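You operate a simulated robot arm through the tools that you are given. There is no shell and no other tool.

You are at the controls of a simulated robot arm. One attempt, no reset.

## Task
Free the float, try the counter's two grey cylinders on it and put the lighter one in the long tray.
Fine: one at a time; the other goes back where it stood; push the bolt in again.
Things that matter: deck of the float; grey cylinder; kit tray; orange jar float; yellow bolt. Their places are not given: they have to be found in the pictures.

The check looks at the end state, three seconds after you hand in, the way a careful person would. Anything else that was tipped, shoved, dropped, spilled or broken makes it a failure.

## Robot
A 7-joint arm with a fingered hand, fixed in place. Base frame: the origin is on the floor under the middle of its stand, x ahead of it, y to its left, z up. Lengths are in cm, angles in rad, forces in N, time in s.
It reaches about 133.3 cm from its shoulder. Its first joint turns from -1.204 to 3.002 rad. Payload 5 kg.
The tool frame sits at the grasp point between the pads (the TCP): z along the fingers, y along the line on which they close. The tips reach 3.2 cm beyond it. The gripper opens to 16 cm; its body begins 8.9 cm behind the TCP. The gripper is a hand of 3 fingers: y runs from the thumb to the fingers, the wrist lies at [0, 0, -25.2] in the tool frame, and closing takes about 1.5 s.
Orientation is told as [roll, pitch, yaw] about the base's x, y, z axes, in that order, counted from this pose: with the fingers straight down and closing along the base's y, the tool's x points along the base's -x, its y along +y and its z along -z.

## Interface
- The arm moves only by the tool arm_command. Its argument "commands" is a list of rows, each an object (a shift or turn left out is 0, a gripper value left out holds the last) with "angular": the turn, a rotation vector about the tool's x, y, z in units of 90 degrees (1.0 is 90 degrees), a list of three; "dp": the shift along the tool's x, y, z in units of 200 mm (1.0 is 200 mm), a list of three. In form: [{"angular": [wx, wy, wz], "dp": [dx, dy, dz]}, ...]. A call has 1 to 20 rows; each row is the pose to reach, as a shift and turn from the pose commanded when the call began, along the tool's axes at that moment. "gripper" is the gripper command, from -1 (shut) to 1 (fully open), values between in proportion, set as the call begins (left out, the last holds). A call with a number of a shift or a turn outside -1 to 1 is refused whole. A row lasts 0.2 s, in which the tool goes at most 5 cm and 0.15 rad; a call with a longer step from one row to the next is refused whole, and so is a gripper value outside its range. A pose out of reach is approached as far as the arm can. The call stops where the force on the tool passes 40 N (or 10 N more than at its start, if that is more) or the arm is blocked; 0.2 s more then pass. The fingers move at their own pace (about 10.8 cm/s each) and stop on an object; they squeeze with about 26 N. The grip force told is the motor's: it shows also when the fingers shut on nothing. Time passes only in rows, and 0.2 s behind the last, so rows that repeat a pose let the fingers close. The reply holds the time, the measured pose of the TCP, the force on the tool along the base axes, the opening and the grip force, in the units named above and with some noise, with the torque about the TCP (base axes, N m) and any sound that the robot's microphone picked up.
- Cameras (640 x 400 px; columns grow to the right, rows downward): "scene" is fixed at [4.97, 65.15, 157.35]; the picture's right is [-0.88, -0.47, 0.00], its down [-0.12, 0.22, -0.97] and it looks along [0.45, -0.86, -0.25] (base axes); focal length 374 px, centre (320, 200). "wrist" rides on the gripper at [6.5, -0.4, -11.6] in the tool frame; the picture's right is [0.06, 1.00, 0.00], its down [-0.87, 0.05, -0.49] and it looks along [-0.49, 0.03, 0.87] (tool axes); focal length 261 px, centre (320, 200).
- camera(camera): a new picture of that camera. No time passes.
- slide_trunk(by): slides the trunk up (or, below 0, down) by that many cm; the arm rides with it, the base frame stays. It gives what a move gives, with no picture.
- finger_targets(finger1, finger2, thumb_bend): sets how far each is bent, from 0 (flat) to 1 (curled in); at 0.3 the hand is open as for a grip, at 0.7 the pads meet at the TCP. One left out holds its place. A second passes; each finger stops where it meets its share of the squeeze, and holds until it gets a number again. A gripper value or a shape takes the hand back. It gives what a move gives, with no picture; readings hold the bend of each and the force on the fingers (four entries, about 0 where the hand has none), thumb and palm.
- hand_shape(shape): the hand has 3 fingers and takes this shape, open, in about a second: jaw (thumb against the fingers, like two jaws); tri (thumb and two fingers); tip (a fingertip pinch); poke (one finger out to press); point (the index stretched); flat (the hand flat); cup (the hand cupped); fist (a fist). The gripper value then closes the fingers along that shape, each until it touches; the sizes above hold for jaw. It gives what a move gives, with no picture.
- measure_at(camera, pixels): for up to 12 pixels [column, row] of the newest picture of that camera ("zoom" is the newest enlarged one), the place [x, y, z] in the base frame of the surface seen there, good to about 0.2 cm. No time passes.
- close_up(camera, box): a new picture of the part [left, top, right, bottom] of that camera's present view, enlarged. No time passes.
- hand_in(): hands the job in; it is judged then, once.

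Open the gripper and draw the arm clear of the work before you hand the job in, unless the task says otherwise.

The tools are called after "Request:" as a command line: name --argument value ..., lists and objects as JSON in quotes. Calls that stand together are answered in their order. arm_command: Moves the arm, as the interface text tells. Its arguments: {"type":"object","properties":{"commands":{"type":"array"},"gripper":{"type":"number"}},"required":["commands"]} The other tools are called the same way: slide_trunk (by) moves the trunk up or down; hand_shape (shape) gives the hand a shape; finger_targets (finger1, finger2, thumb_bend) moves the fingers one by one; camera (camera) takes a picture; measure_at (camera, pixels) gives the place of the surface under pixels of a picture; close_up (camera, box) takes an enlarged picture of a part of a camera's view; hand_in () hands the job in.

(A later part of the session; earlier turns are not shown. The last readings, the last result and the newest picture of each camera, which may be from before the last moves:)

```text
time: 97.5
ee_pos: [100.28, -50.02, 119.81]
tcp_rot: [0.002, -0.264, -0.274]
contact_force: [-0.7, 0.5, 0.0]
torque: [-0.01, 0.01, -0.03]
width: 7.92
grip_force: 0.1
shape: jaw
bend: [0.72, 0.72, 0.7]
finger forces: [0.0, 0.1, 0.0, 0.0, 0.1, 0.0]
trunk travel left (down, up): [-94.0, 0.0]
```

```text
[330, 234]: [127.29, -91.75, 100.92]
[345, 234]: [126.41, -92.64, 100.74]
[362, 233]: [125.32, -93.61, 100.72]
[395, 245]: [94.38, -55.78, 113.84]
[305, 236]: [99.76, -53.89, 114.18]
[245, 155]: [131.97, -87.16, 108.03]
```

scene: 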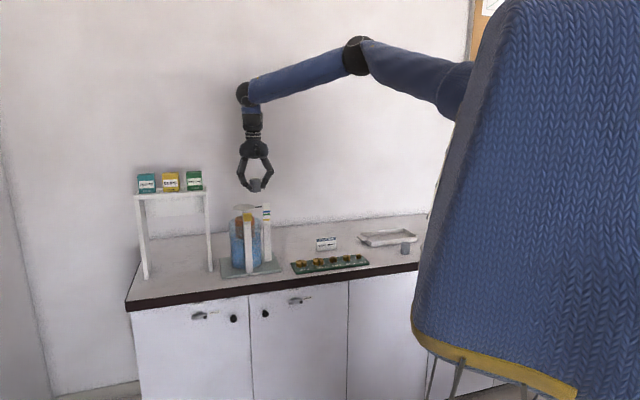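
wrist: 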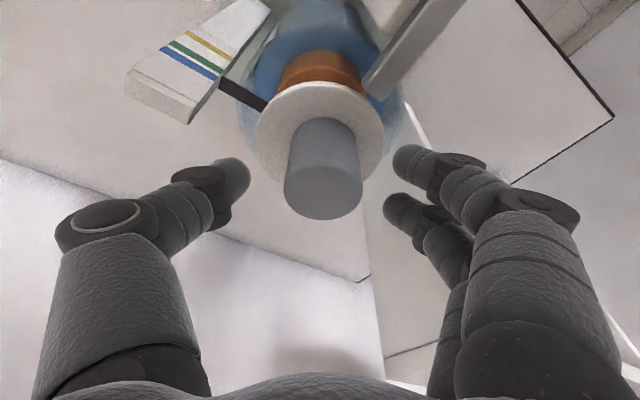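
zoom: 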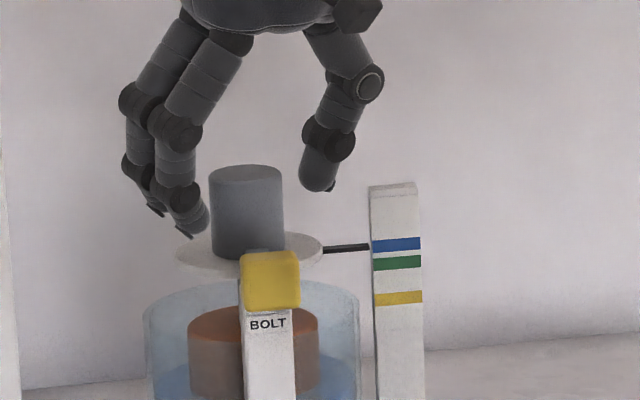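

With A the pointer sinks to row ~248 (blue band), lower than B's row 230. I measure it and check it's settled.

Request:
arm_command --commands '[{"dp": [0, 0, 0]}, {"dp": [0, 0, 0]}, {"dp": [0, 0, 0]}, {"dp": [0, 0, 0]}, {"dp": [0, 0, 0]}]'

Request:
close_up --camera "scene" --box '[225, 175, 285, 235]'

Request:
measure_at --camera "zoom" --pixels '[[335, 250], [345, 249], [360, 247], [395, 245], [310, 248], [245, 172]]'

Request:
close_up --camera "wrist" --box '[230, 60, 410, 240]'

Request:
measure_at --camera "wrist" --pixels '[[290, 190], [358, 185], [322, 172], [322, 213], [322, 190], [262, 130], [380, 130], [318, 88]]'

```text
time: 98.7
ee_pos: [100.32, -49.93, 119.78]
tcp_rot: [0.002, -0.265, -0.275]
contact_force: [0.1, -0.1, -0.2]
torque: [-0.02, 0.01, -0.02]
width: 7.93
grip_force: 0.1
shape: jaw
bend: [0.72, 0.72, 0.7]
finger forces: [0.0, 0.0, 0.0, 0.0, 0.0, 0.1]
trunk travel left (down, up): [-94.0, 0.0]
```

```text
6.67 times, centred on (255, 205) of scene
```

zoom: 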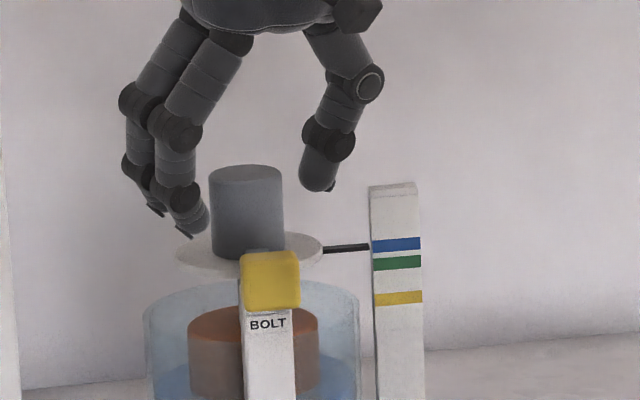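

```text
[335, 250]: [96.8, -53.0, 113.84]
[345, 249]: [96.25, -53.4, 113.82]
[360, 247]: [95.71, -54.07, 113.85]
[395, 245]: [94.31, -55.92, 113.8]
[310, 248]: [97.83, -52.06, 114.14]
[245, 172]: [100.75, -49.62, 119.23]
```

```text
2.22 times, centred on (320, 150) of wrist
```

zoom: 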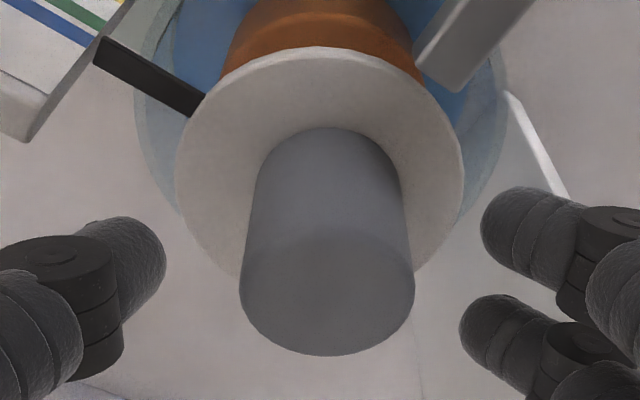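

```text
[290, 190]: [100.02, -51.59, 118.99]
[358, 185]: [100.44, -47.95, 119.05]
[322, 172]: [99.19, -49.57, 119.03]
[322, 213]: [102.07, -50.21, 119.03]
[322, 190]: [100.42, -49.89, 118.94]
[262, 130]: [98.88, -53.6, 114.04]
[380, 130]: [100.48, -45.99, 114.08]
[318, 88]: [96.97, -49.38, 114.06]
```

Clear result: with A the deck sinks to 114.05 (2.2 cm) against 115.07 (1.15 cm) with B, so B is the lighter one. To re-grip A a bit lower on its body I lower the trunk by 1 cm (the hand is at the edge of its reach here).

Request:
slide_trunk --by -1

Request:
close_up --camera "scene" --box '[225, 175, 285, 235]'

```text
time: 99.2
ee_pos: [100.17, -49.85, 118.75]
tcp_rot: [0.001, -0.264, -0.273]
contact_force: [0.0, 0.2, -0.7]
torque: [0.03, 0.0, 0.03]
width: 7.92
grip_force: 0.1
shape: jaw
bend: [0.72, 0.72, 0.7]
finger forces: [0.0, 0.1, 0.1, 0.0, 0.0, 0.0]
trunk travel left (down, up): [-93.0, 1.0]
```

```text
6.67 times, centred on (255, 205) of scene
```

zoom: 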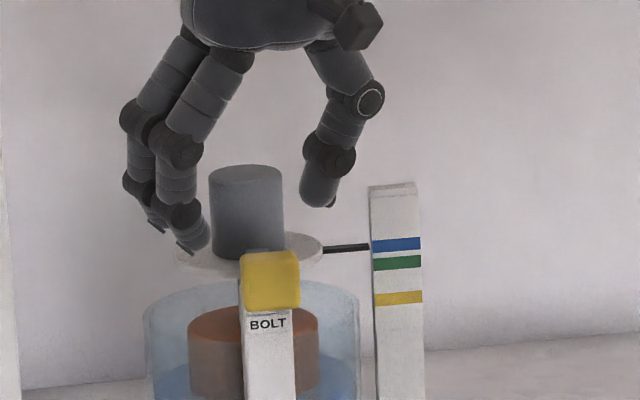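

The fingers are around A without touching the deck or pointer. I close on A.

Request:
arm_command --commands '[{"dp": [0, 0, 0]}, {"dp": [0, 0, 0]}, {"dp": [0, 0, 0]}, {"dp": [0, 0, 0]}, {"dp": [0, 0, 0]}, {"dp": [0, 0, 0]}, {"dp": [0, 0, 0]}]' --gripper -1.0

Request:
close_up --camera "scene" --box '[225, 175, 285, 235]'

```text
time: 100.8
ee_pos: [100.38, -49.88, 118.73]
tcp_rot: [0.002, -0.264, -0.271]
contact_force: [0.7, -1.2, 0.3]
torque: [0.03, 0.0, 0.01]
width: 3.46
grip_force: 26.2
shape: jaw
bend: [0.73, 0.73, 0.7]
finger forces: [11.6, 11.7, 0.1, 0.1, 23.4, 0.1]
trunk travel left (down, up): [-93.0, 1.0]
```

```text
6.67 times, centred on (255, 205) of scene
```

zoom: 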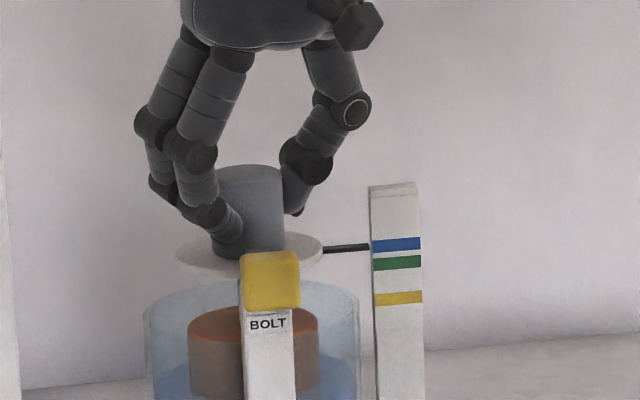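

A is gripped upright. I lift it 8.4 cm straight up.

Request:
arm_command --commands '[{"dp": [-0.0065, 0, -0.0242]}, {"dp": [-0.0129, 0, -0.0483]}, {"dp": [-0.0259, 0, -0.0966]}, {"dp": [-0.0518, 0, -0.1932]}, {"dp": [-0.0776, 0, -0.2898]}, {"dp": [-0.1087, 0, -0.4057]}, {"dp": [-0.1087, 0, -0.4057]}]'

Request:
close_up --camera "scene" --box '[225, 155, 285, 235]'

```text
time: 102.4
ee_pos: [100.38, -49.88, 127.24]
tcp_rot: [0.002, -0.265, -0.273]
contact_force: [0.7, 0.7, -2.2]
torque: [0.02, 0.03, 0.0]
width: 3.49
grip_force: 26.3
shape: jaw
bend: [0.73, 0.73, 0.7]
finger forces: [11.6, 11.7, 0.0, 0.0, 23.3, 0.0]
trunk travel left (down, up): [-93.0, 1.0]
```

```text
5.00 times, centred on (255, 195) of scene
```

zoom: 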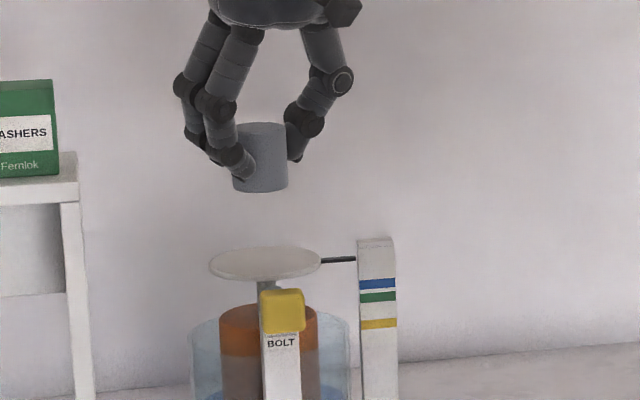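

The float is empty and back at its top. I carry A back along the same path at z≈127.

Request:
arm_command --commands '[{"dp": [0.133, -0.1125, -0.0356], "angular": [-0.0175, 0, -0.0651]}, {"dp": [0.266, -0.225, -0.0712], "angular": [-0.0349, 0, -0.1303]}, {"dp": [0.399, -0.3375, -0.1068], "angular": [-0.0524, 0, -0.1954]}, {"dp": [0.532, -0.45, -0.1424], "angular": [-0.0698, 0, -0.2606]}, {"dp": [0.665, -0.5625, -0.178], "angular": [-0.0873, 0, -0.3257]}, {"dp": [0.665, -0.5625, -0.178], "angular": [-0.0873, 0, -0.3257]}]'

```text
time: 103.8
ee_pos: [83.96, -57.26, 127.09]
tcp_rot: [0.0, -0.264, 0.258]
contact_force: [0.4, 0.9, -2.3]
torque: [-0.02, 0.0, 0.01]
width: 3.44
grip_force: 26.4
shape: jaw
bend: [0.73, 0.73, 0.7]
finger forces: [11.5, 11.8, 0.0, 0.1, 23.2, 0.0]
trunk travel left (down, up): [-93.0, 1.0]
```

Next stage back to about (70,-71), yaw to 45°.

Request:
arm_command --commands '[{"dp": [0.165, -0.1, -0.0442], "angular": [-0.0175, 0, -0.0651]}, {"dp": [0.33, -0.2, -0.0884], "angular": [-0.0349, 0, -0.1303]}, {"dp": [0.495, -0.3, -0.1326], "angular": [-0.0524, 0, -0.1954]}, {"dp": [0.66, -0.4, -0.1768], "angular": [-0.0698, 0, -0.2606]}, {"dp": [0.825, -0.5, -0.221], "angular": [-0.0873, 0, -0.3257]}, {"dp": [0.825, -0.5, -0.221], "angular": [-0.0873, 0, -0.3257]}]'

```text
time: 105.2
ee_pos: [70.07, -71.06, 127.05]
tcp_rot: [-0.002, -0.263, 0.787]
contact_force: [-0.6, 0.7, -1.6]
torque: [-0.03, 0.03, 0.01]
width: 3.44
grip_force: 26.7
shape: jaw
bend: [0.73, 0.73, 0.7]
finger forces: [11.5, 11.5, 0.0, 0.1, 23.0, 0.0]
trunk travel left (down, up): [-93.0, 1.0]
```

Next 20 cm to the right along the counter.

Request:
arm_command --commands '[{"dp": [0.193, 0, -0.0518]}, {"dp": [0.386, 0, -0.1035]}, {"dp": [0.58, 0, -0.1553]}, {"dp": [0.773, 0, -0.207]}, {"dp": [0.966, 0, -0.2588]}, {"dp": [0.966, 0, -0.2588]}]'

```text
time: 106.6
ee_pos: [55.94, -85.07, 127.12]
tcp_rot: [-0.002, -0.262, 0.785]
contact_force: [0.6, 0.2, -1.8]
torque: [0.02, 0.03, -0.05]
width: 3.42
grip_force: 26.1
shape: jaw
bend: [0.73, 0.73, 0.7]
finger forces: [11.4, 11.5, 0.1, 0.0, 23.0, 0.0]
trunk travel left (down, up): [-93.0, 1.0]
```

Another 14 cm, then I measure A in the hand.

Request:
arm_command --commands '[{"dp": [0.169, 0, -0.0453]}, {"dp": [0.338, 0, -0.0906]}, {"dp": [0.507, 0, -0.1359]}, {"dp": [0.676, 0, -0.1812]}, {"dp": [0.676, 0, -0.1812]}]'

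Request:
camera --camera "wrist"

Request:
close_up --camera "wrist" --box '[260, 120, 380, 260]'

```text
time: 107.8
ee_pos: [45.98, -94.87, 126.91]
tcp_rot: [0.0, -0.267, 0.786]
contact_force: [-0.1, 0.4, -2.0]
torque: [0.01, 0.04, -0.01]
width: 3.42
grip_force: 25.8
shape: jaw
bend: [0.73, 0.73, 0.7]
finger forces: [11.6, 11.6, 0.1, 0.1, 23.0, 0.0]
trunk travel left (down, up): [-93.0, 1.0]
```

```text
taken
```

wrist: 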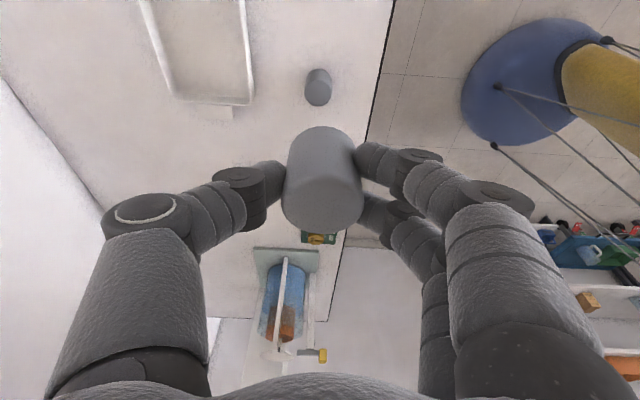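

```text
2.86 times, centred on (320, 190) of wrist
```

zoom: 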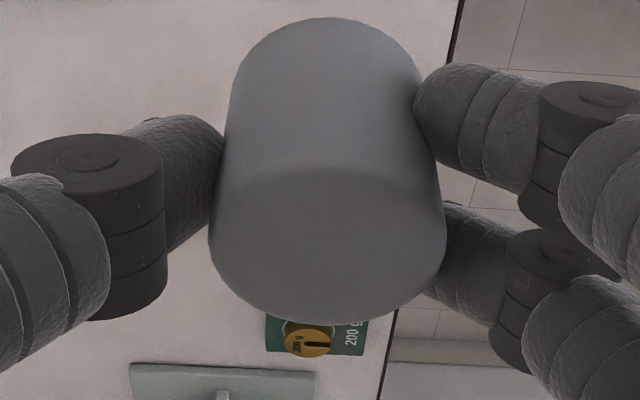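

I measure A's top face (zoom centre about (328,244)).

Request:
measure_at --camera "zoom" --pixels '[[215, 244], [440, 244], [328, 178], [328, 317], [328, 244], [260, 185], [400, 190]]'

```text
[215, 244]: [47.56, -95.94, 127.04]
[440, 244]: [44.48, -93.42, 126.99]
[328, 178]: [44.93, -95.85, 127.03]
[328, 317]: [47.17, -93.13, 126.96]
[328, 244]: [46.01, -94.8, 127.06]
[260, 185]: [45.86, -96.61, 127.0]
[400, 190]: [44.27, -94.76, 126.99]
```

A's centre is (46.03,-94.6), bottom 122.0. I shift onto its original axis (45.55,-95.88) and lower 18 cm.

Request:
arm_command --commands '[{"dp": [0.0601, -0.0283, -0.0161]}, {"dp": [0.1067, -0.0283, 0.1578]}, {"dp": [0.1533, -0.0283, 0.3316]}, {"dp": [0.1998, -0.0283, 0.5055]}, {"dp": [0.2464, -0.0283, 0.6793]}, {"dp": [0.293, -0.0283, 0.8532]}, {"dp": [0.293, -0.0283, 0.8532]}]'

Request:
close_up --camera "wrist" --box '[260, 120, 380, 260]'

Request:
measure_at --camera "zoom" --pixels '[[215, 244], [440, 244], [328, 178], [328, 317], [328, 244]]'

```text
time: 109.4
ee_pos: [45.25, -96.16, 109.02]
tcp_rot: [-0.001, -0.266, 0.789]
contact_force: [0.4, -0.2, -1.6]
torque: [-0.03, 0.03, -0.01]
width: 3.42
grip_force: 25.7
shape: jaw
bend: [0.73, 0.73, 0.7]
finger forces: [11.7, 11.8, 0.0, 0.0, 23.2, 0.0]
trunk travel left (down, up): [-93.0, 1.0]
```

```text
2.86 times, centred on (320, 190) of wrist
```

zoom: 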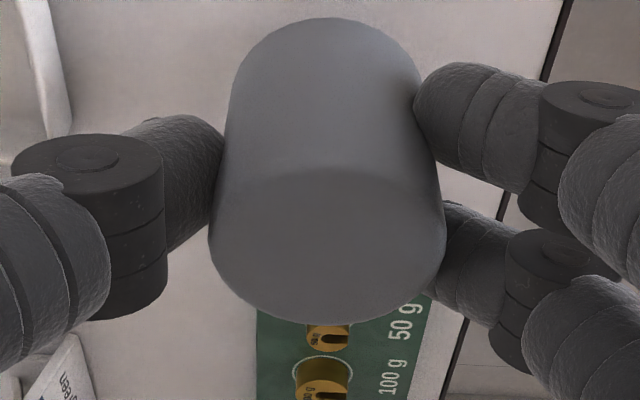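

```text
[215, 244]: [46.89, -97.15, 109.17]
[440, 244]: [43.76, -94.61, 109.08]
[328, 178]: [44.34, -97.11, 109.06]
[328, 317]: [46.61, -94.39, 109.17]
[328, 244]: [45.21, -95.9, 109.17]
```

Aligned to within 0.15 cm; bottom at 104.1. I lower the remaining 14 cm, slowing at the end.

Request:
arm_command --commands '[{"dp": [0.0466, -0.005, 0.174]}, {"dp": [0.0932, -0.005, 0.348]}, {"dp": [0.135, -0.005, 0.505]}, {"dp": [0.16, -0.005, 0.597]}, {"dp": [0.1715, -0.005, 0.64]}, {"dp": [0.177, -0.005, 0.66]}, {"dp": [0.18, -0.005, 0.671]}, {"dp": [0.1818, -0.005, 0.6785]}, {"dp": [0.1818, -0.005, 0.6785]}]'

Request:
close_up --camera "wrist" --box '[260, 120, 380, 260]'

Request:
measure_at --camera "zoom" --pixels '[[215, 244], [440, 244], [328, 178], [328, 317], [328, 244]]'

Request:
close_up --camera "scene" --box '[350, 190, 430, 270]'

```text
time: 111.4
ee_pos: [45.6, -96.38, 94.93]
tcp_rot: [-0.001, -0.266, 0.786]
contact_force: [-0.2, 0.0, -2.1]
torque: [-0.03, 0.03, -0.03]
width: 3.42
grip_force: 26.0
shape: jaw
bend: [0.73, 0.73, 0.7]
finger forces: [11.6, 11.8, 0.0, 0.0, 23.0, 0.0]
trunk travel left (down, up): [-93.0, 1.0]
```

```text
2.86 times, centred on (320, 190) of wrist
```

zoom: 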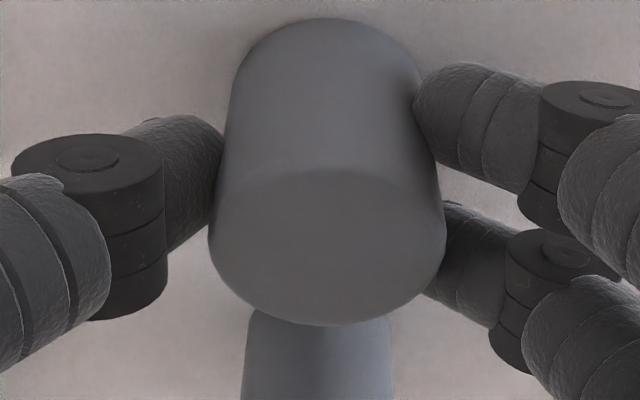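

```text
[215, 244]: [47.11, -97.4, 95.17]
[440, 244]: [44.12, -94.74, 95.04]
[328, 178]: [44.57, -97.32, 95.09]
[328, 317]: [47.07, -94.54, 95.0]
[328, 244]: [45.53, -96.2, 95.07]
```

```text
5.00 times, centred on (390, 230) of scene
```

zoom: 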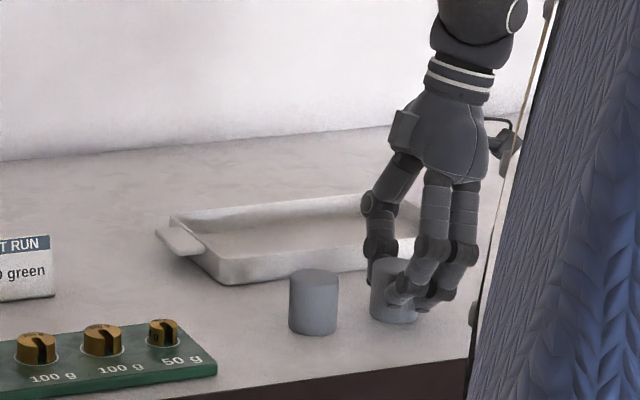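

A is within 0.2 cm of its mark, ~0.7 mm above the counter. I correct 0.15 cm, set it down and open the fingers.

Request:
arm_command --commands '[{"dp": [0, 0.0075, 0]}, {"dp": [0.0009, 0.0075, 0.0034]}, {"dp": [0.0009, 0.0075, 0.0034]}]'

Request:
arm_command --commands '[{"dp": [0, 0, 0]}, {"dp": [0, 0, 0]}, {"dp": [0, 0, 0]}, {"dp": [0, 0, 0]}, {"dp": [0, 0, 0]}]' --gripper 0.0

Request:
close_up --camera "wrist" --box '[260, 120, 380, 260]'

Request:
measure_at --camera "zoom" --pixels '[[215, 244], [440, 244], [328, 178], [328, 317], [328, 244]]'

```text
time: 112.2
ee_pos: [45.48, -96.28, 94.78]
tcp_rot: [-0.001, -0.265, 0.782]
contact_force: [-0.1, -0.1, -0.7]
torque: [-0.01, 0.03, 0.02]
width: 3.39
grip_force: 25.9
shape: jaw
bend: [0.73, 0.73, 0.7]
finger forces: [11.9, 11.9, 0.0, 0.0, 23.0, 0.0]
trunk travel left (down, up): [-93.0, 1.0]
```

```text
time: 113.4
ee_pos: [45.45, -96.31, 94.89]
tcp_rot: [-0.001, -0.266, 0.787]
contact_force: [0.3, 0.1, 0.1]
torque: [-0.02, 0.0, 0.01]
width: 7.93
grip_force: 0.1
shape: jaw
bend: [0.72, 0.72, 0.7]
finger forces: [0.0, 0.0, 0.1, 0.0, 0.1, 0.0]
trunk travel left (down, up): [-93.0, 1.0]
```

```text
2.86 times, centred on (320, 190) of wrist
```

zoom: 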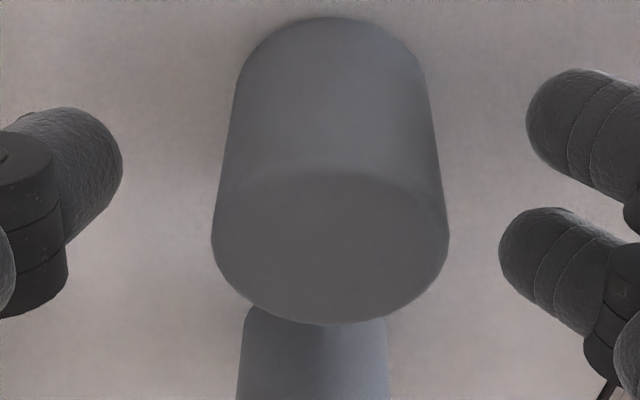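

```text
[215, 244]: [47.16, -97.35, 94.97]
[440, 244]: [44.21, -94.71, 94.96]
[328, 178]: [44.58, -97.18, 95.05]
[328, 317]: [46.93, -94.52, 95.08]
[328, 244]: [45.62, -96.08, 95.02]
```

A is back on its mark (within ~0.2 cm), top z=95.0. I raise the hand 12 cm straight up to go for B, the lighter one.

Request:
arm_command --commands '[{"dp": [-0.026, 0, -0.097]}, {"dp": [-0.078, 0, -0.29]}, {"dp": [-0.13, 0, -0.483]}, {"dp": [-0.155, 0, -0.58]}, {"dp": [-0.155, 0, -0.58]}]'

Request:
close_up --camera "scene" --box '[350, 190, 430, 270]'

```text
time: 114.6
ee_pos: [45.42, -96.22, 106.8]
tcp_rot: [0.0, -0.263, 0.786]
contact_force: [-0.5, 0.7, 0.3]
torque: [0.05, -0.01, 0.01]
width: 7.95
grip_force: 0.2
shape: jaw
bend: [0.72, 0.72, 0.7]
finger forces: [0.0, 0.0, 0.0, 0.0, 0.1, 0.0]
trunk travel left (down, up): [-93.0, 1.0]
```

```text
5.00 times, centred on (390, 230) of scene
```

zoom: 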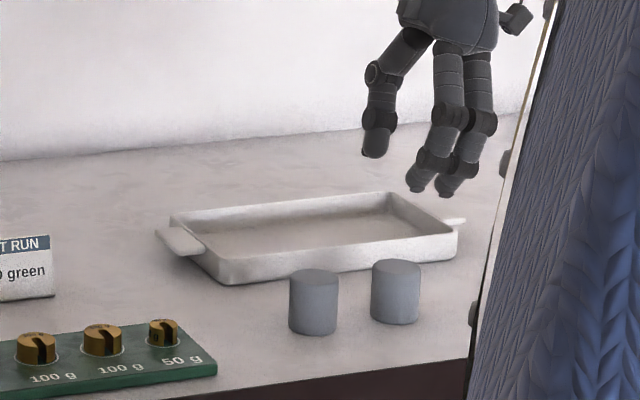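

Both cylinders stand in place. I move over B and lower around it to TCP z≈94.6.

Request:
arm_command --commands '[{"dp": [-0.2, 0.0025, 0.0537]}, {"dp": [-0.401, 0.005, 0.1074]}, {"dp": [-0.36, 0.005, 0.26]}, {"dp": [-0.32, 0.005, 0.41]}, {"dp": [-0.28, 0.005, 0.56]}, {"dp": [-0.255, 0.005, 0.65]}, {"dp": [-0.243, 0.005, 0.6966]}, {"dp": [-0.243, 0.005, 0.6966]}]'

Request:
camera --camera "wrist"

```text
time: 116.4
ee_pos: [51.23, -90.35, 94.71]
tcp_rot: [-0.002, -0.266, 0.787]
contact_force: [-0.8, 0.0, -0.4]
torque: [0.04, 0.0, -0.01]
width: 7.95
grip_force: 0.0
shape: jaw
bend: [0.72, 0.72, 0.7]
finger forces: [0.0, 0.0, 0.0, 0.1, 0.0, 0.0]
trunk travel left (down, up): [-93.0, 1.0]
```

```text
taken
```

wrist: 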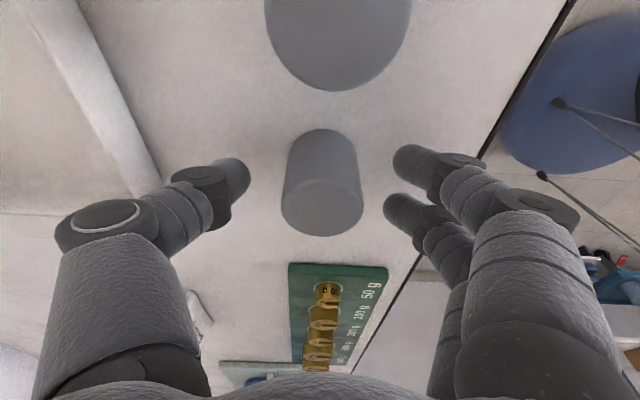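

B is well centred between the fingers. I close on it.

Request:
arm_command --commands '[{"dp": [0, 0, 0]}, {"dp": [0, 0, 0]}, {"dp": [0, 0, 0]}, {"dp": [0, 0, 0]}, {"dp": [0, 0, 0]}, {"dp": [0, 0, 0]}, {"dp": [0, 0, 0]}]' --gripper -1.0

```text
time: 118.0
ee_pos: [51.24, -90.26, 94.71]
tcp_rot: [-0.001, -0.265, 0.785]
contact_force: [0.2, 0.1, -0.6]
torque: [-0.03, 0.0, -0.01]
width: 3.44
grip_force: 25.5
shape: jaw
bend: [0.73, 0.73, 0.7]
finger forces: [11.2, 11.6, 0.1, 0.0, 22.7, 0.1]
trunk travel left (down, up): [-93.0, 1.0]
```

Gripped evenly (11.2/11.6/22.7 N). I lift B 20 cm straight up.

Request:
arm_command --commands '[{"dp": [-0.0078, 0, -0.029]}, {"dp": [-0.0259, 0, -0.0966]}, {"dp": [-0.0518, 0, -0.193]}, {"dp": [-0.1035, 0, -0.386]}, {"dp": [-0.1553, 0, -0.58]}, {"dp": [-0.207, 0, -0.773]}, {"dp": [-0.2588, 0, -0.9659]}, {"dp": [-0.2588, 0, -0.9659]}]'

```text
time: 119.8
ee_pos: [51.12, -90.53, 114.53]
tcp_rot: [0.001, -0.265, 0.786]
contact_force: [1.1, 0.0, -1.7]
torque: [0.04, 0.0, 0.04]
width: 3.4
grip_force: 25.7
shape: jaw
bend: [0.73, 0.73, 0.7]
finger forces: [11.4, 11.7, 0.1, 0.1, 22.6, 0.0]
trunk travel left (down, up): [-93.0, 1.0]
```

I turn the hand 90° about the vertical so it leans toward the robot and closes along the tray's length.

Request:
arm_command --commands '[{"dp": [0, 0, 0], "angular": [0.0216, 0, 0.0805]}, {"dp": [0, 0, 0], "angular": [0.0431, 0, 0.161]}, {"dp": [0, 0, 0], "angular": [0.0647, 0, 0.2415]}, {"dp": [0, 0, 0], "angular": [0.0863, 0, 0.322]}, {"dp": [0, 0, 0], "angular": [0.1078, 0, 0.4025]}, {"dp": [0, 0, 0], "angular": [0.1294, 0, 0.483]}, {"dp": [0, 0, 0], "angular": [0.151, 0, 0.5634]}, {"dp": [0, 0, 0], "angular": [0.1725, 0, 0.6439]}, {"dp": [0, 0, 0], "angular": [0.1941, 0, 0.7244]}, {"dp": [0, 0, 0], "angular": [0.2157, 0, 0.8049]}, {"dp": [0, 0, 0], "angular": [0.2372, 0, 0.8854]}, {"dp": [0, 0, 0], "angular": [0.2588, 0, 0.9659]}, {"dp": [0, 0, 0], "angular": [0.2588, 0, 0.9659]}]'

Request:
camera --camera "wrist"

Request:
close_up --camera "wrist" --box '[260, 120, 380, 260]'

```text
time: 122.6
ee_pos: [51.15, -90.4, 114.72]
tcp_rot: [0.003, -0.264, -0.786]
contact_force: [0.7, 0.0, -0.7]
torque: [-0.02, -0.01, 0.01]
width: 3.41
grip_force: 26.1
shape: jaw
bend: [0.73, 0.73, 0.7]
finger forces: [11.4, 11.9, 0.0, 0.0, 22.7, 0.0]
trunk travel left (down, up): [-93.0, 1.0]
```

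```text
taken
```

wrist: 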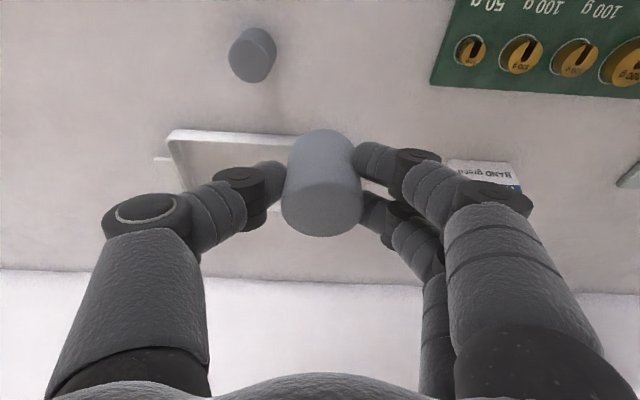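

```text
2.86 times, centred on (320, 190) of wrist
```

zoom: 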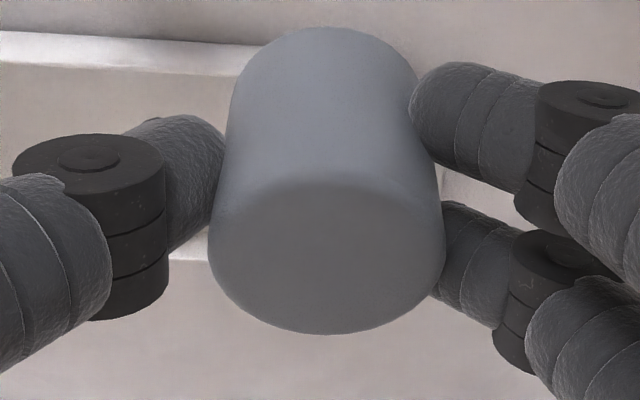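

I measure B's top face (zoom centre about (328,255)) for the placement.

Request:
measure_at --camera "zoom" --pixels '[[215, 255], [440, 255], [328, 188], [328, 326], [328, 255]]'

Request:
measure_at --camera "wrist" --pixels '[[230, 135], [180, 135], [250, 165], [200, 160], [240, 205]]'

```text
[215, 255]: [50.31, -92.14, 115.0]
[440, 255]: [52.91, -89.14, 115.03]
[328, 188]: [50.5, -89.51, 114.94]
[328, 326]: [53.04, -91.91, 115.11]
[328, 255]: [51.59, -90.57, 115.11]
```

```text
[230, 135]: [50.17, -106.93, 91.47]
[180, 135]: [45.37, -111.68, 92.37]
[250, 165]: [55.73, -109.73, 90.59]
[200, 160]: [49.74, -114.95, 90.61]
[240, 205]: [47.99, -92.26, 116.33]
```

B is level, centre (51.7,-90.67), bottom 110.0. I move it above the tray (target (61.2,-103.6)) at this height.

Request:
arm_command --commands '[{"dp": [-0.191, -0.031, 0.0512]}, {"dp": [-0.382, -0.061, 0.1024]}, {"dp": [-0.573, -0.092, 0.1536]}, {"dp": [-0.7645, -0.1225, 0.2048]}, {"dp": [-0.7645, -0.1225, 0.2048]}]'

Request:
camera --camera "wrist"

Request:
close_up --camera "scene" --box '[340, 170, 440, 270]'

```text
time: 123.8
ee_pos: [60.61, -102.98, 114.82]
tcp_rot: [0.003, -0.264, -0.785]
contact_force: [0.0, 1.4, 0.1]
torque: [-0.03, 0.0, 0.01]
width: 3.39
grip_force: 26.3
shape: jaw
bend: [0.73, 0.73, 0.7]
finger forces: [11.2, 12.3, 0.0, 0.0, 23.0, 0.0]
trunk travel left (down, up): [-93.0, 1.0]
```

```text
taken
```

wrist: 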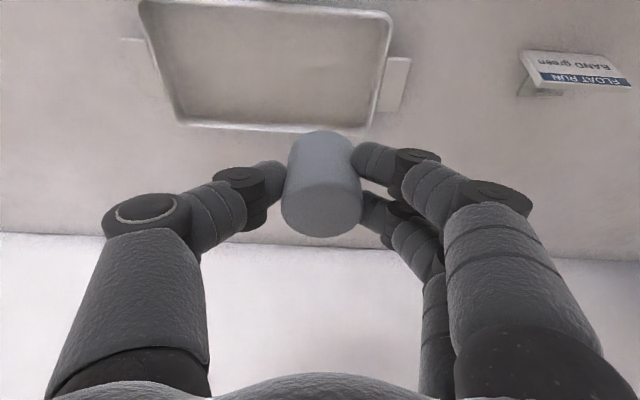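

```text
4.00 times, centred on (390, 220) of scene
```

zoom: 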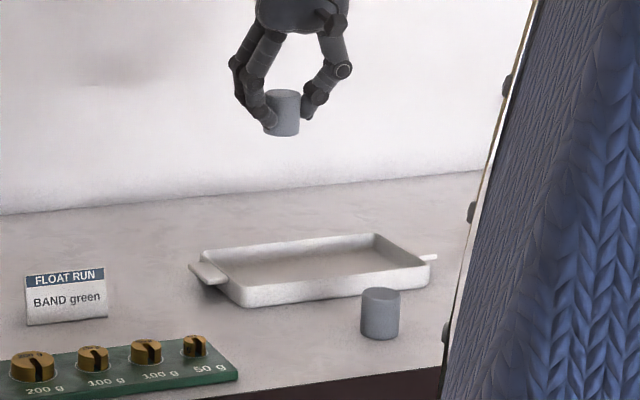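

In reach. I lower by sliding the trunk down 14 cm (keeps the arm's posture), which leaves B's bottom about 3 cm above the rim.

Request:
slide_trunk --by -14

Request:
camera --camera "wrist"

Request:
close_up --camera "wrist" --box '[260, 120, 380, 260]'

Request:
measure_at --camera "zoom" --pixels '[[215, 255], [440, 255], [328, 188], [328, 326], [328, 255]]'

```text
time: 125.5
ee_pos: [60.58, -103.1, 100.79]
tcp_rot: [0.003, -0.263, -0.786]
contact_force: [0.8, -0.1, -0.4]
torque: [-0.01, 0.03, -0.01]
width: 3.39
grip_force: 25.8
shape: jaw
bend: [0.73, 0.73, 0.7]
finger forces: [11.2, 12.3, 0.1, 0.1, 23.0, 0.0]
trunk travel left (down, up): [-79.0, 15.0]
```

```text
taken
```

wrist: 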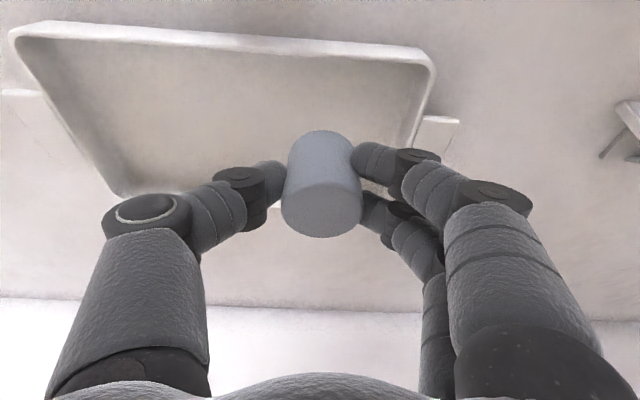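

```text
2.86 times, centred on (320, 190) of wrist
```

zoom: 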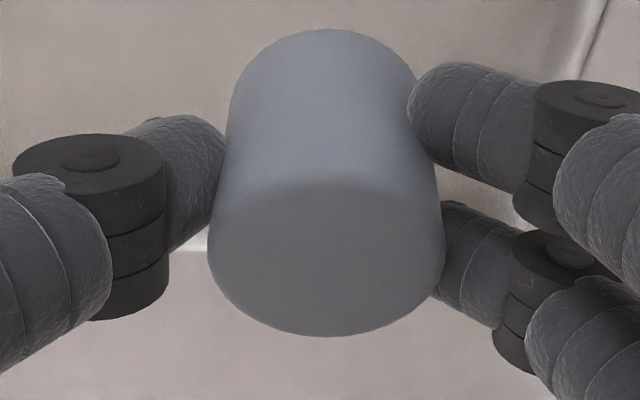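

```text
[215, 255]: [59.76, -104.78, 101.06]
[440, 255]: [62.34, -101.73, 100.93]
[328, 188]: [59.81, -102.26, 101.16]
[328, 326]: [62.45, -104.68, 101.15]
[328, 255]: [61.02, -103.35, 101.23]
```

B is at u≈-29.9, n≈-116.3; to leave room for the opening fingers from the tray's end wall I shift it 3 cm toward the tray's middle.

Request:
arm_command --commands '[{"dp": [0, -0.08, 0]}, {"dp": [0, -0.15, 0]}, {"dp": [0, -0.15, 0]}]'

Request:
close_up --camera "wrist" --box '[260, 120, 380, 260]'

Request:
measure_at --camera "zoom" --pixels '[[215, 255], [440, 255], [328, 188], [328, 326], [328, 255], [100, 350], [590, 100]]'

Request:
close_up --camera "scene" --box '[340, 170, 440, 270]'

```text
time: 126.3
ee_pos: [58.53, -105.25, 100.72]
tcp_rot: [0.002, -0.263, -0.786]
contact_force: [-0.3, 0.5, -0.4]
torque: [0.01, -0.01, 0.01]
width: 3.39
grip_force: 26.2
shape: jaw
bend: [0.73, 0.73, 0.7]
finger forces: [11.1, 12.3, 0.0, 0.0, 23.0, 0.1]
trunk travel left (down, up): [-79.0, 15.0]
```

```text
2.86 times, centred on (320, 190) of wrist
```

zoom: 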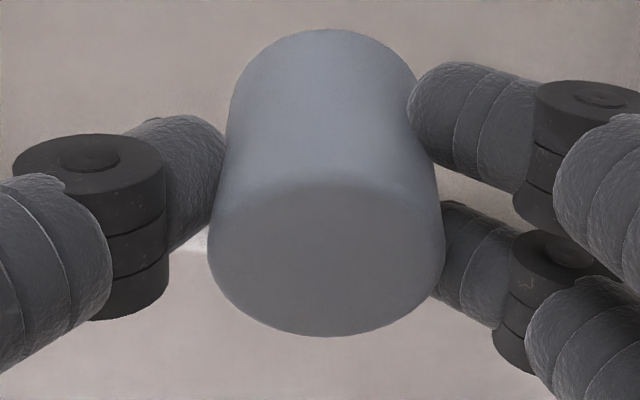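

```text
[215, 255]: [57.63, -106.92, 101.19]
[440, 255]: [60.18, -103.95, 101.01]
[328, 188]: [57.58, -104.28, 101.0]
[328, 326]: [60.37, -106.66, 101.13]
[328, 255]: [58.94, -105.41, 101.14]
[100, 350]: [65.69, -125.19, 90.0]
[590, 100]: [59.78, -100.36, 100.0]
```

```text
4.00 times, centred on (390, 220) of scene
```

zoom: 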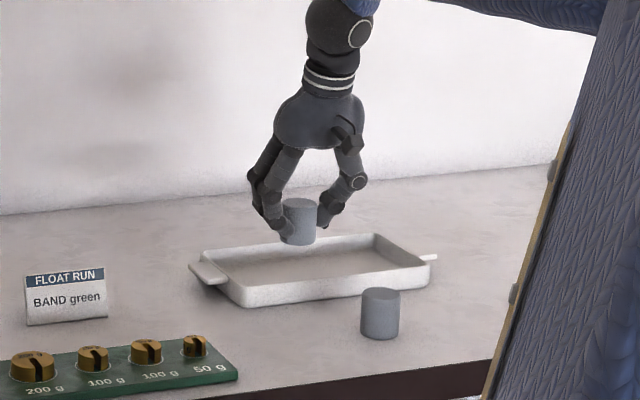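

B is over the tray at u≈-32.9, n≈-116.2, well inside the walls. I slide the trunk down 5.2 cm to bring it just above the tray floor.

Request:
slide_trunk --by -5.2

Request:
close_up --camera "wrist" --box '[260, 120, 380, 260]'

Request:
measure_at --camera "zoom" --pixels '[[215, 255], [440, 255], [328, 188], [328, 326], [328, 255]]'

Request:
close_up --camera "scene" --box '[360, 190, 420, 260]'

Request:
camera --camera "wrist"

```text
time: 127.2
ee_pos: [58.47, -105.19, 95.55]
tcp_rot: [0.003, -0.263, -0.786]
contact_force: [0.1, -0.4, -0.5]
torque: [0.01, 0.03, 0.03]
width: 3.35
grip_force: 26.0
shape: jaw
bend: [0.73, 0.73, 0.7]
finger forces: [11.3, 12.3, 0.0, 0.0, 23.0, 0.0]
trunk travel left (down, up): [-73.8, 20.2]
```

```text
2.86 times, centred on (320, 190) of wrist
```

zoom: 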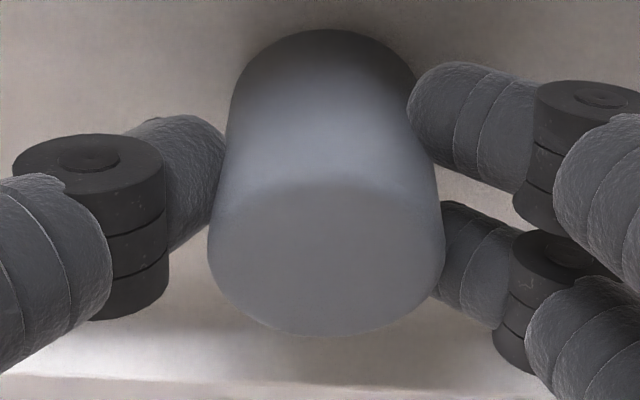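

```text
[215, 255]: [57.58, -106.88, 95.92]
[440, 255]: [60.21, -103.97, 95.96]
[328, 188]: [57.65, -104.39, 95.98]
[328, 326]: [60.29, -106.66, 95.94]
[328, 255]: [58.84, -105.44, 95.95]
```

```text
5.71 times, centred on (390, 225) of scene
```

zoom: 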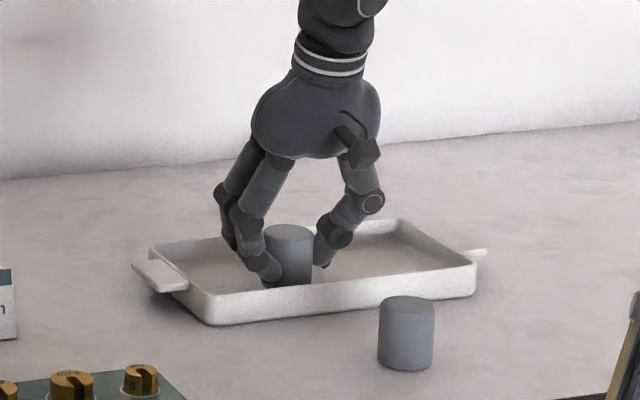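

```text
taken
```

wrist: 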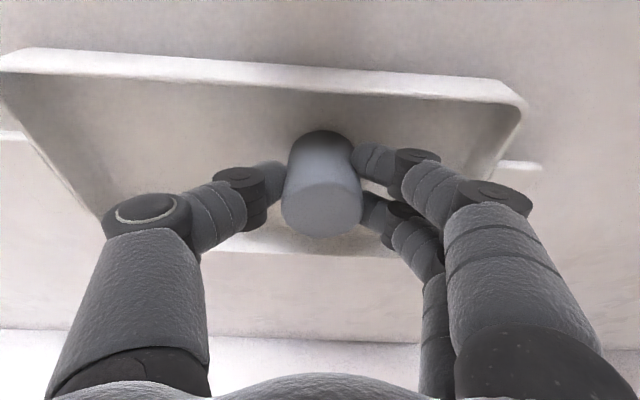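

B's bottom is about 0.4 cm above the tray floor (90.5). I lower 0.4 cm with the arm in small steps.

Request:
arm_command --commands '[{"dp": [0.0019, 0, 0.0072]}, {"dp": [0.0039, 0, 0.0145]}, {"dp": [0.0052, 0, 0.0193]}, {"dp": [0.0052, 0, 0.0193]}]'

Request:
measure_at --camera "wrist" --pixels '[[322, 190], [322, 210], [300, 210], [345, 210]]'

```text
time: 128.2
ee_pos: [58.49, -105.27, 95.22]
tcp_rot: [0.004, -0.26, -0.784]
contact_force: [-0.2, -0.7, -0.2]
torque: [0.02, -0.02, 0.01]
width: 3.37
grip_force: 25.6
shape: jaw
bend: [0.73, 0.73, 0.7]
finger forces: [11.2, 12.5, 0.0, 0.1, 23.0, 0.1]
trunk travel left (down, up): [-73.8, 20.2]
```

```text
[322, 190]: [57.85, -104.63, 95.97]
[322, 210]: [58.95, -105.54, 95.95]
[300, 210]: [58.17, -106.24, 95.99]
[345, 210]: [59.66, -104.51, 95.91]
```

It is now at the floor within about a millimetre. I open the fingers to 6.5 cm to release B in the tray.

Request:
arm_command --commands '[{"dp": [0, 0, 0]}, {"dp": [0, 0, 0]}, {"dp": [0, 0, 0]}, {"dp": [0, 0, 0]}, {"dp": [0, 0, 0]}]' --gripper -0.2

Request:
camera --camera "wrist"

Request:
close_up --camera "scene" --box '[360, 190, 420, 260]'

Request:
measure_at --camera "wrist" --pixels '[[322, 190], [322, 210], [300, 210], [345, 210]]'

```text
time: 129.4
ee_pos: [58.5, -105.21, 95.16]
tcp_rot: [0.003, -0.262, -0.784]
contact_force: [-0.5, 0.2, -0.7]
torque: [-0.02, -0.03, 0.01]
width: 6.31
grip_force: 0.1
shape: jaw
bend: [0.73, 0.73, 0.7]
finger forces: [0.0, 0.1, 0.0, 0.0, 0.1, 0.0]
trunk travel left (down, up): [-73.8, 20.2]
```

```text
taken
```

wrist: 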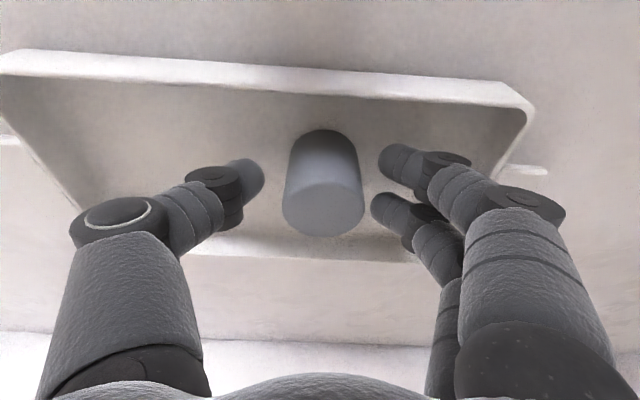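

```text
5.71 times, centred on (390, 225) of scene
```

zoom: 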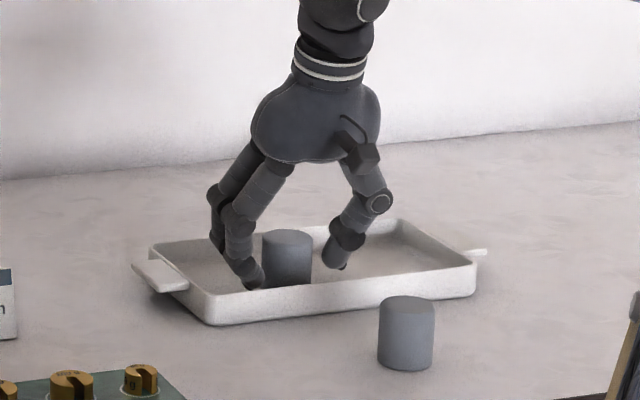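

```text
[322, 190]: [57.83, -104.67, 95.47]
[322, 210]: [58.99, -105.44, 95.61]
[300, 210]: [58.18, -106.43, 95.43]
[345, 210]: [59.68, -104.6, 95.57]
```

B stands in the tray (top z≈95.5 = floor 90.5 + 5). I raise the hand straight up by sliding the trunk up 20 cm.

Request:
slide_trunk --by 20

Request:
camera --camera "wrist"

Request:
close_up --camera "scene" --box '[340, 170, 440, 270]'

```text
time: 131.6
ee_pos: [58.45, -105.2, 115.17]
tcp_rot: [0.004, -0.262, -0.785]
contact_force: [-0.1, 0.2, -0.1]
torque: [0.01, 0.01, 0.0]
width: 6.34
grip_force: 0.1
shape: jaw
bend: [0.73, 0.73, 0.7]
finger forces: [0.1, 0.1, 0.1, 0.0, 0.1, 0.0]
trunk travel left (down, up): [-93.8, 0.2]
```

```text
taken
```

wrist: 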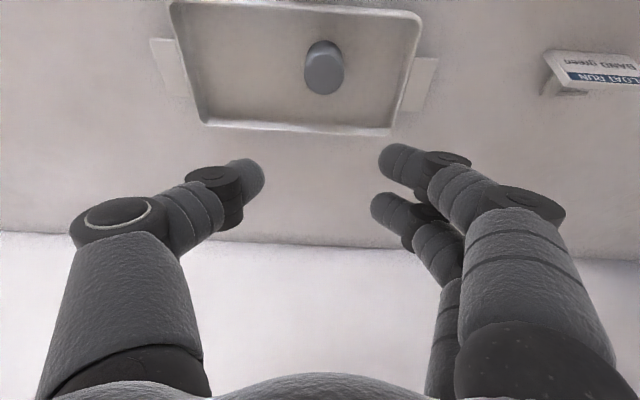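

```text
4.00 times, centred on (390, 220) of scene
```

zoom: 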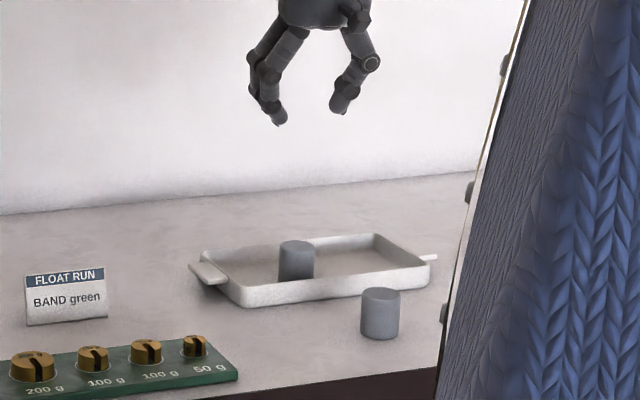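

B is standing in the tray and A is on its mark. Now for the bolt: I move up and back from the tray to z≈127, n≈-98.

Request:
arm_command --commands '[{"dp": [0.14, 0, -0.1625]}, {"dp": [0.28, 0, -0.325]}, {"dp": [0.42, 0, -0.4875]}, {"dp": [0.57, 0, -0.65]}, {"dp": [0.714, 0, -0.8125]}, {"dp": [0.714, 0, -0.8125]}]'

```text
time: 133.0
ee_pos: [45.68, -92.85, 126.9]
tcp_rot: [0.004, -0.259, -0.784]
contact_force: [-0.6, 0.0, -0.1]
torque: [0.03, 0.03, -0.03]
width: 6.37
grip_force: 0.1
shape: jaw
bend: [0.73, 0.73, 0.7]
finger forces: [0.1, 0.0, 0.0, 0.0, 0.1, 0.0]
trunk travel left (down, up): [-93.8, 0.2]
```

Now I straighten the hand upright while moving 20 cm left along the counter and a bit back.

Request:
arm_command --commands '[{"dp": [0.077, 0.2, -0.0207], "angular": [0, 0.0333, 0]}, {"dp": [0.154, 0.4, -0.0414], "angular": [0, 0.0667, 0]}, {"dp": [0.232, 0.6, -0.0621], "angular": [0, 0.1, 0]}, {"dp": [0.309, 0.8, -0.0828], "angular": [0, 0.1333, 0]}, {"dp": [0.386, 1.0, -0.1035], "angular": [0, 0.1667, 0]}, {"dp": [0.386, 1.0, -0.1035], "angular": [0, 0.1667, 0]}]' --gripper -1.0

```text
time: 134.4
ee_pos: [54.43, -72.88, 127.16]
tcp_rot: [0.002, 0.001, -0.785]
contact_force: [0.7, -0.5, -0.3]
torque: [0.07, 0.02, -0.01]
width: 0.0
grip_force: 25.9
shape: jaw
bend: [0.65, 0.65, 0.67]
finger forces: [0.0, 0.0, 0.1, 0.0, 0.0, 0.0]
trunk travel left (down, up): [-93.8, 0.2]
```

Upright and closed. I move left along the counter front, 20 cm.

Request:
arm_command --commands '[{"dp": [0.03, 0.2, 0]}, {"dp": [0.06, 0.4, 0]}, {"dp": [0.09, 0.6, 0]}, {"dp": [0.12, 0.8, 0]}, {"dp": [0.15, 1.0, 0]}]'

Request:
arm_command --commands '[{"dp": [0, 0.2, 0]}, {"dp": [0, 0.4, 0]}, {"dp": [0, 0.6, 0]}, {"dp": [0, 0.8, 0]}, {"dp": [0, 1.0, 0]}]'

Request:
camera --camera "wrist"

```text
time: 135.6
ee_pos: [66.42, -56.38, 127.42]
tcp_rot: [0.0, -0.001, -0.786]
contact_force: [0.6, 0.3, -0.2]
torque: [0.0, 0.04, 0.01]
width: 0.03
grip_force: 25.4
shape: jaw
bend: [0.65, 0.65, 0.67]
finger forces: [0.0, 0.0, 0.0, 0.0, 0.0, 0.0]
trunk travel left (down, up): [-93.8, 0.2]
```

```text
time: 136.8
ee_pos: [80.46, -42.17, 127.52]
tcp_rot: [0.0, 0.001, -0.787]
contact_force: [0.2, 0.4, 0.6]
torque: [-0.04, 0.04, 0.03]
width: 0.0
grip_force: 26.2
shape: jaw
bend: [0.65, 0.65, 0.67]
finger forces: [0.1, 0.0, 0.1, 0.1, 0.0, 0.1]
trunk travel left (down, up): [-93.8, 0.2]
```

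```text
taken
```

wrist: 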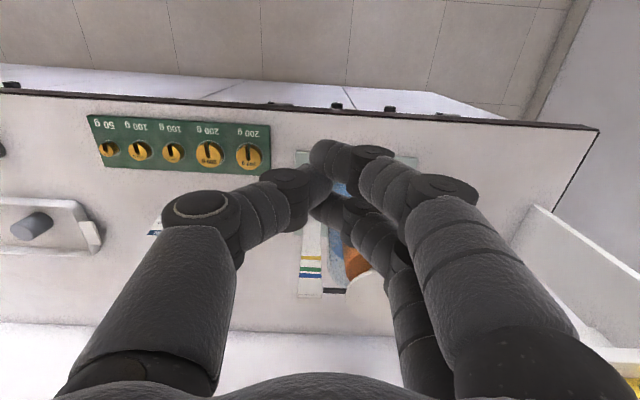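

I measure the closed fingertips to know where the far side of the hand is.

Request:
measure_at --camera "wrist" --pixels '[[318, 150], [328, 165], [318, 205], [325, 215], [335, 230], [310, 180], [300, 190], [345, 180], [370, 225], [350, 210]]'

Request:
close_up --camera "scene" --box '[220, 140, 320, 240]'

```text
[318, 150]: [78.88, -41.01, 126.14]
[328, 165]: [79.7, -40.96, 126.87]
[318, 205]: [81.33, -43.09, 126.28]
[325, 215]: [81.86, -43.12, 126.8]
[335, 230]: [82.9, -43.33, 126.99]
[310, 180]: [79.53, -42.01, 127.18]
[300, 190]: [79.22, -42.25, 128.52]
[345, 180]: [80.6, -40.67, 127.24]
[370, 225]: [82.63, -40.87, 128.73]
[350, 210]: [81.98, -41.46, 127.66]
```

```text
4.00 times, centred on (270, 190) of scene
```

zoom: 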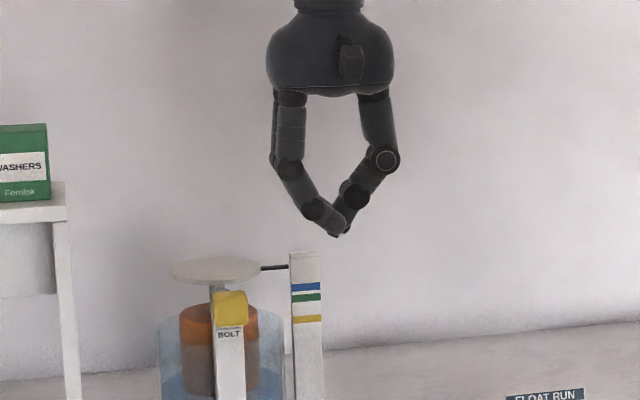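

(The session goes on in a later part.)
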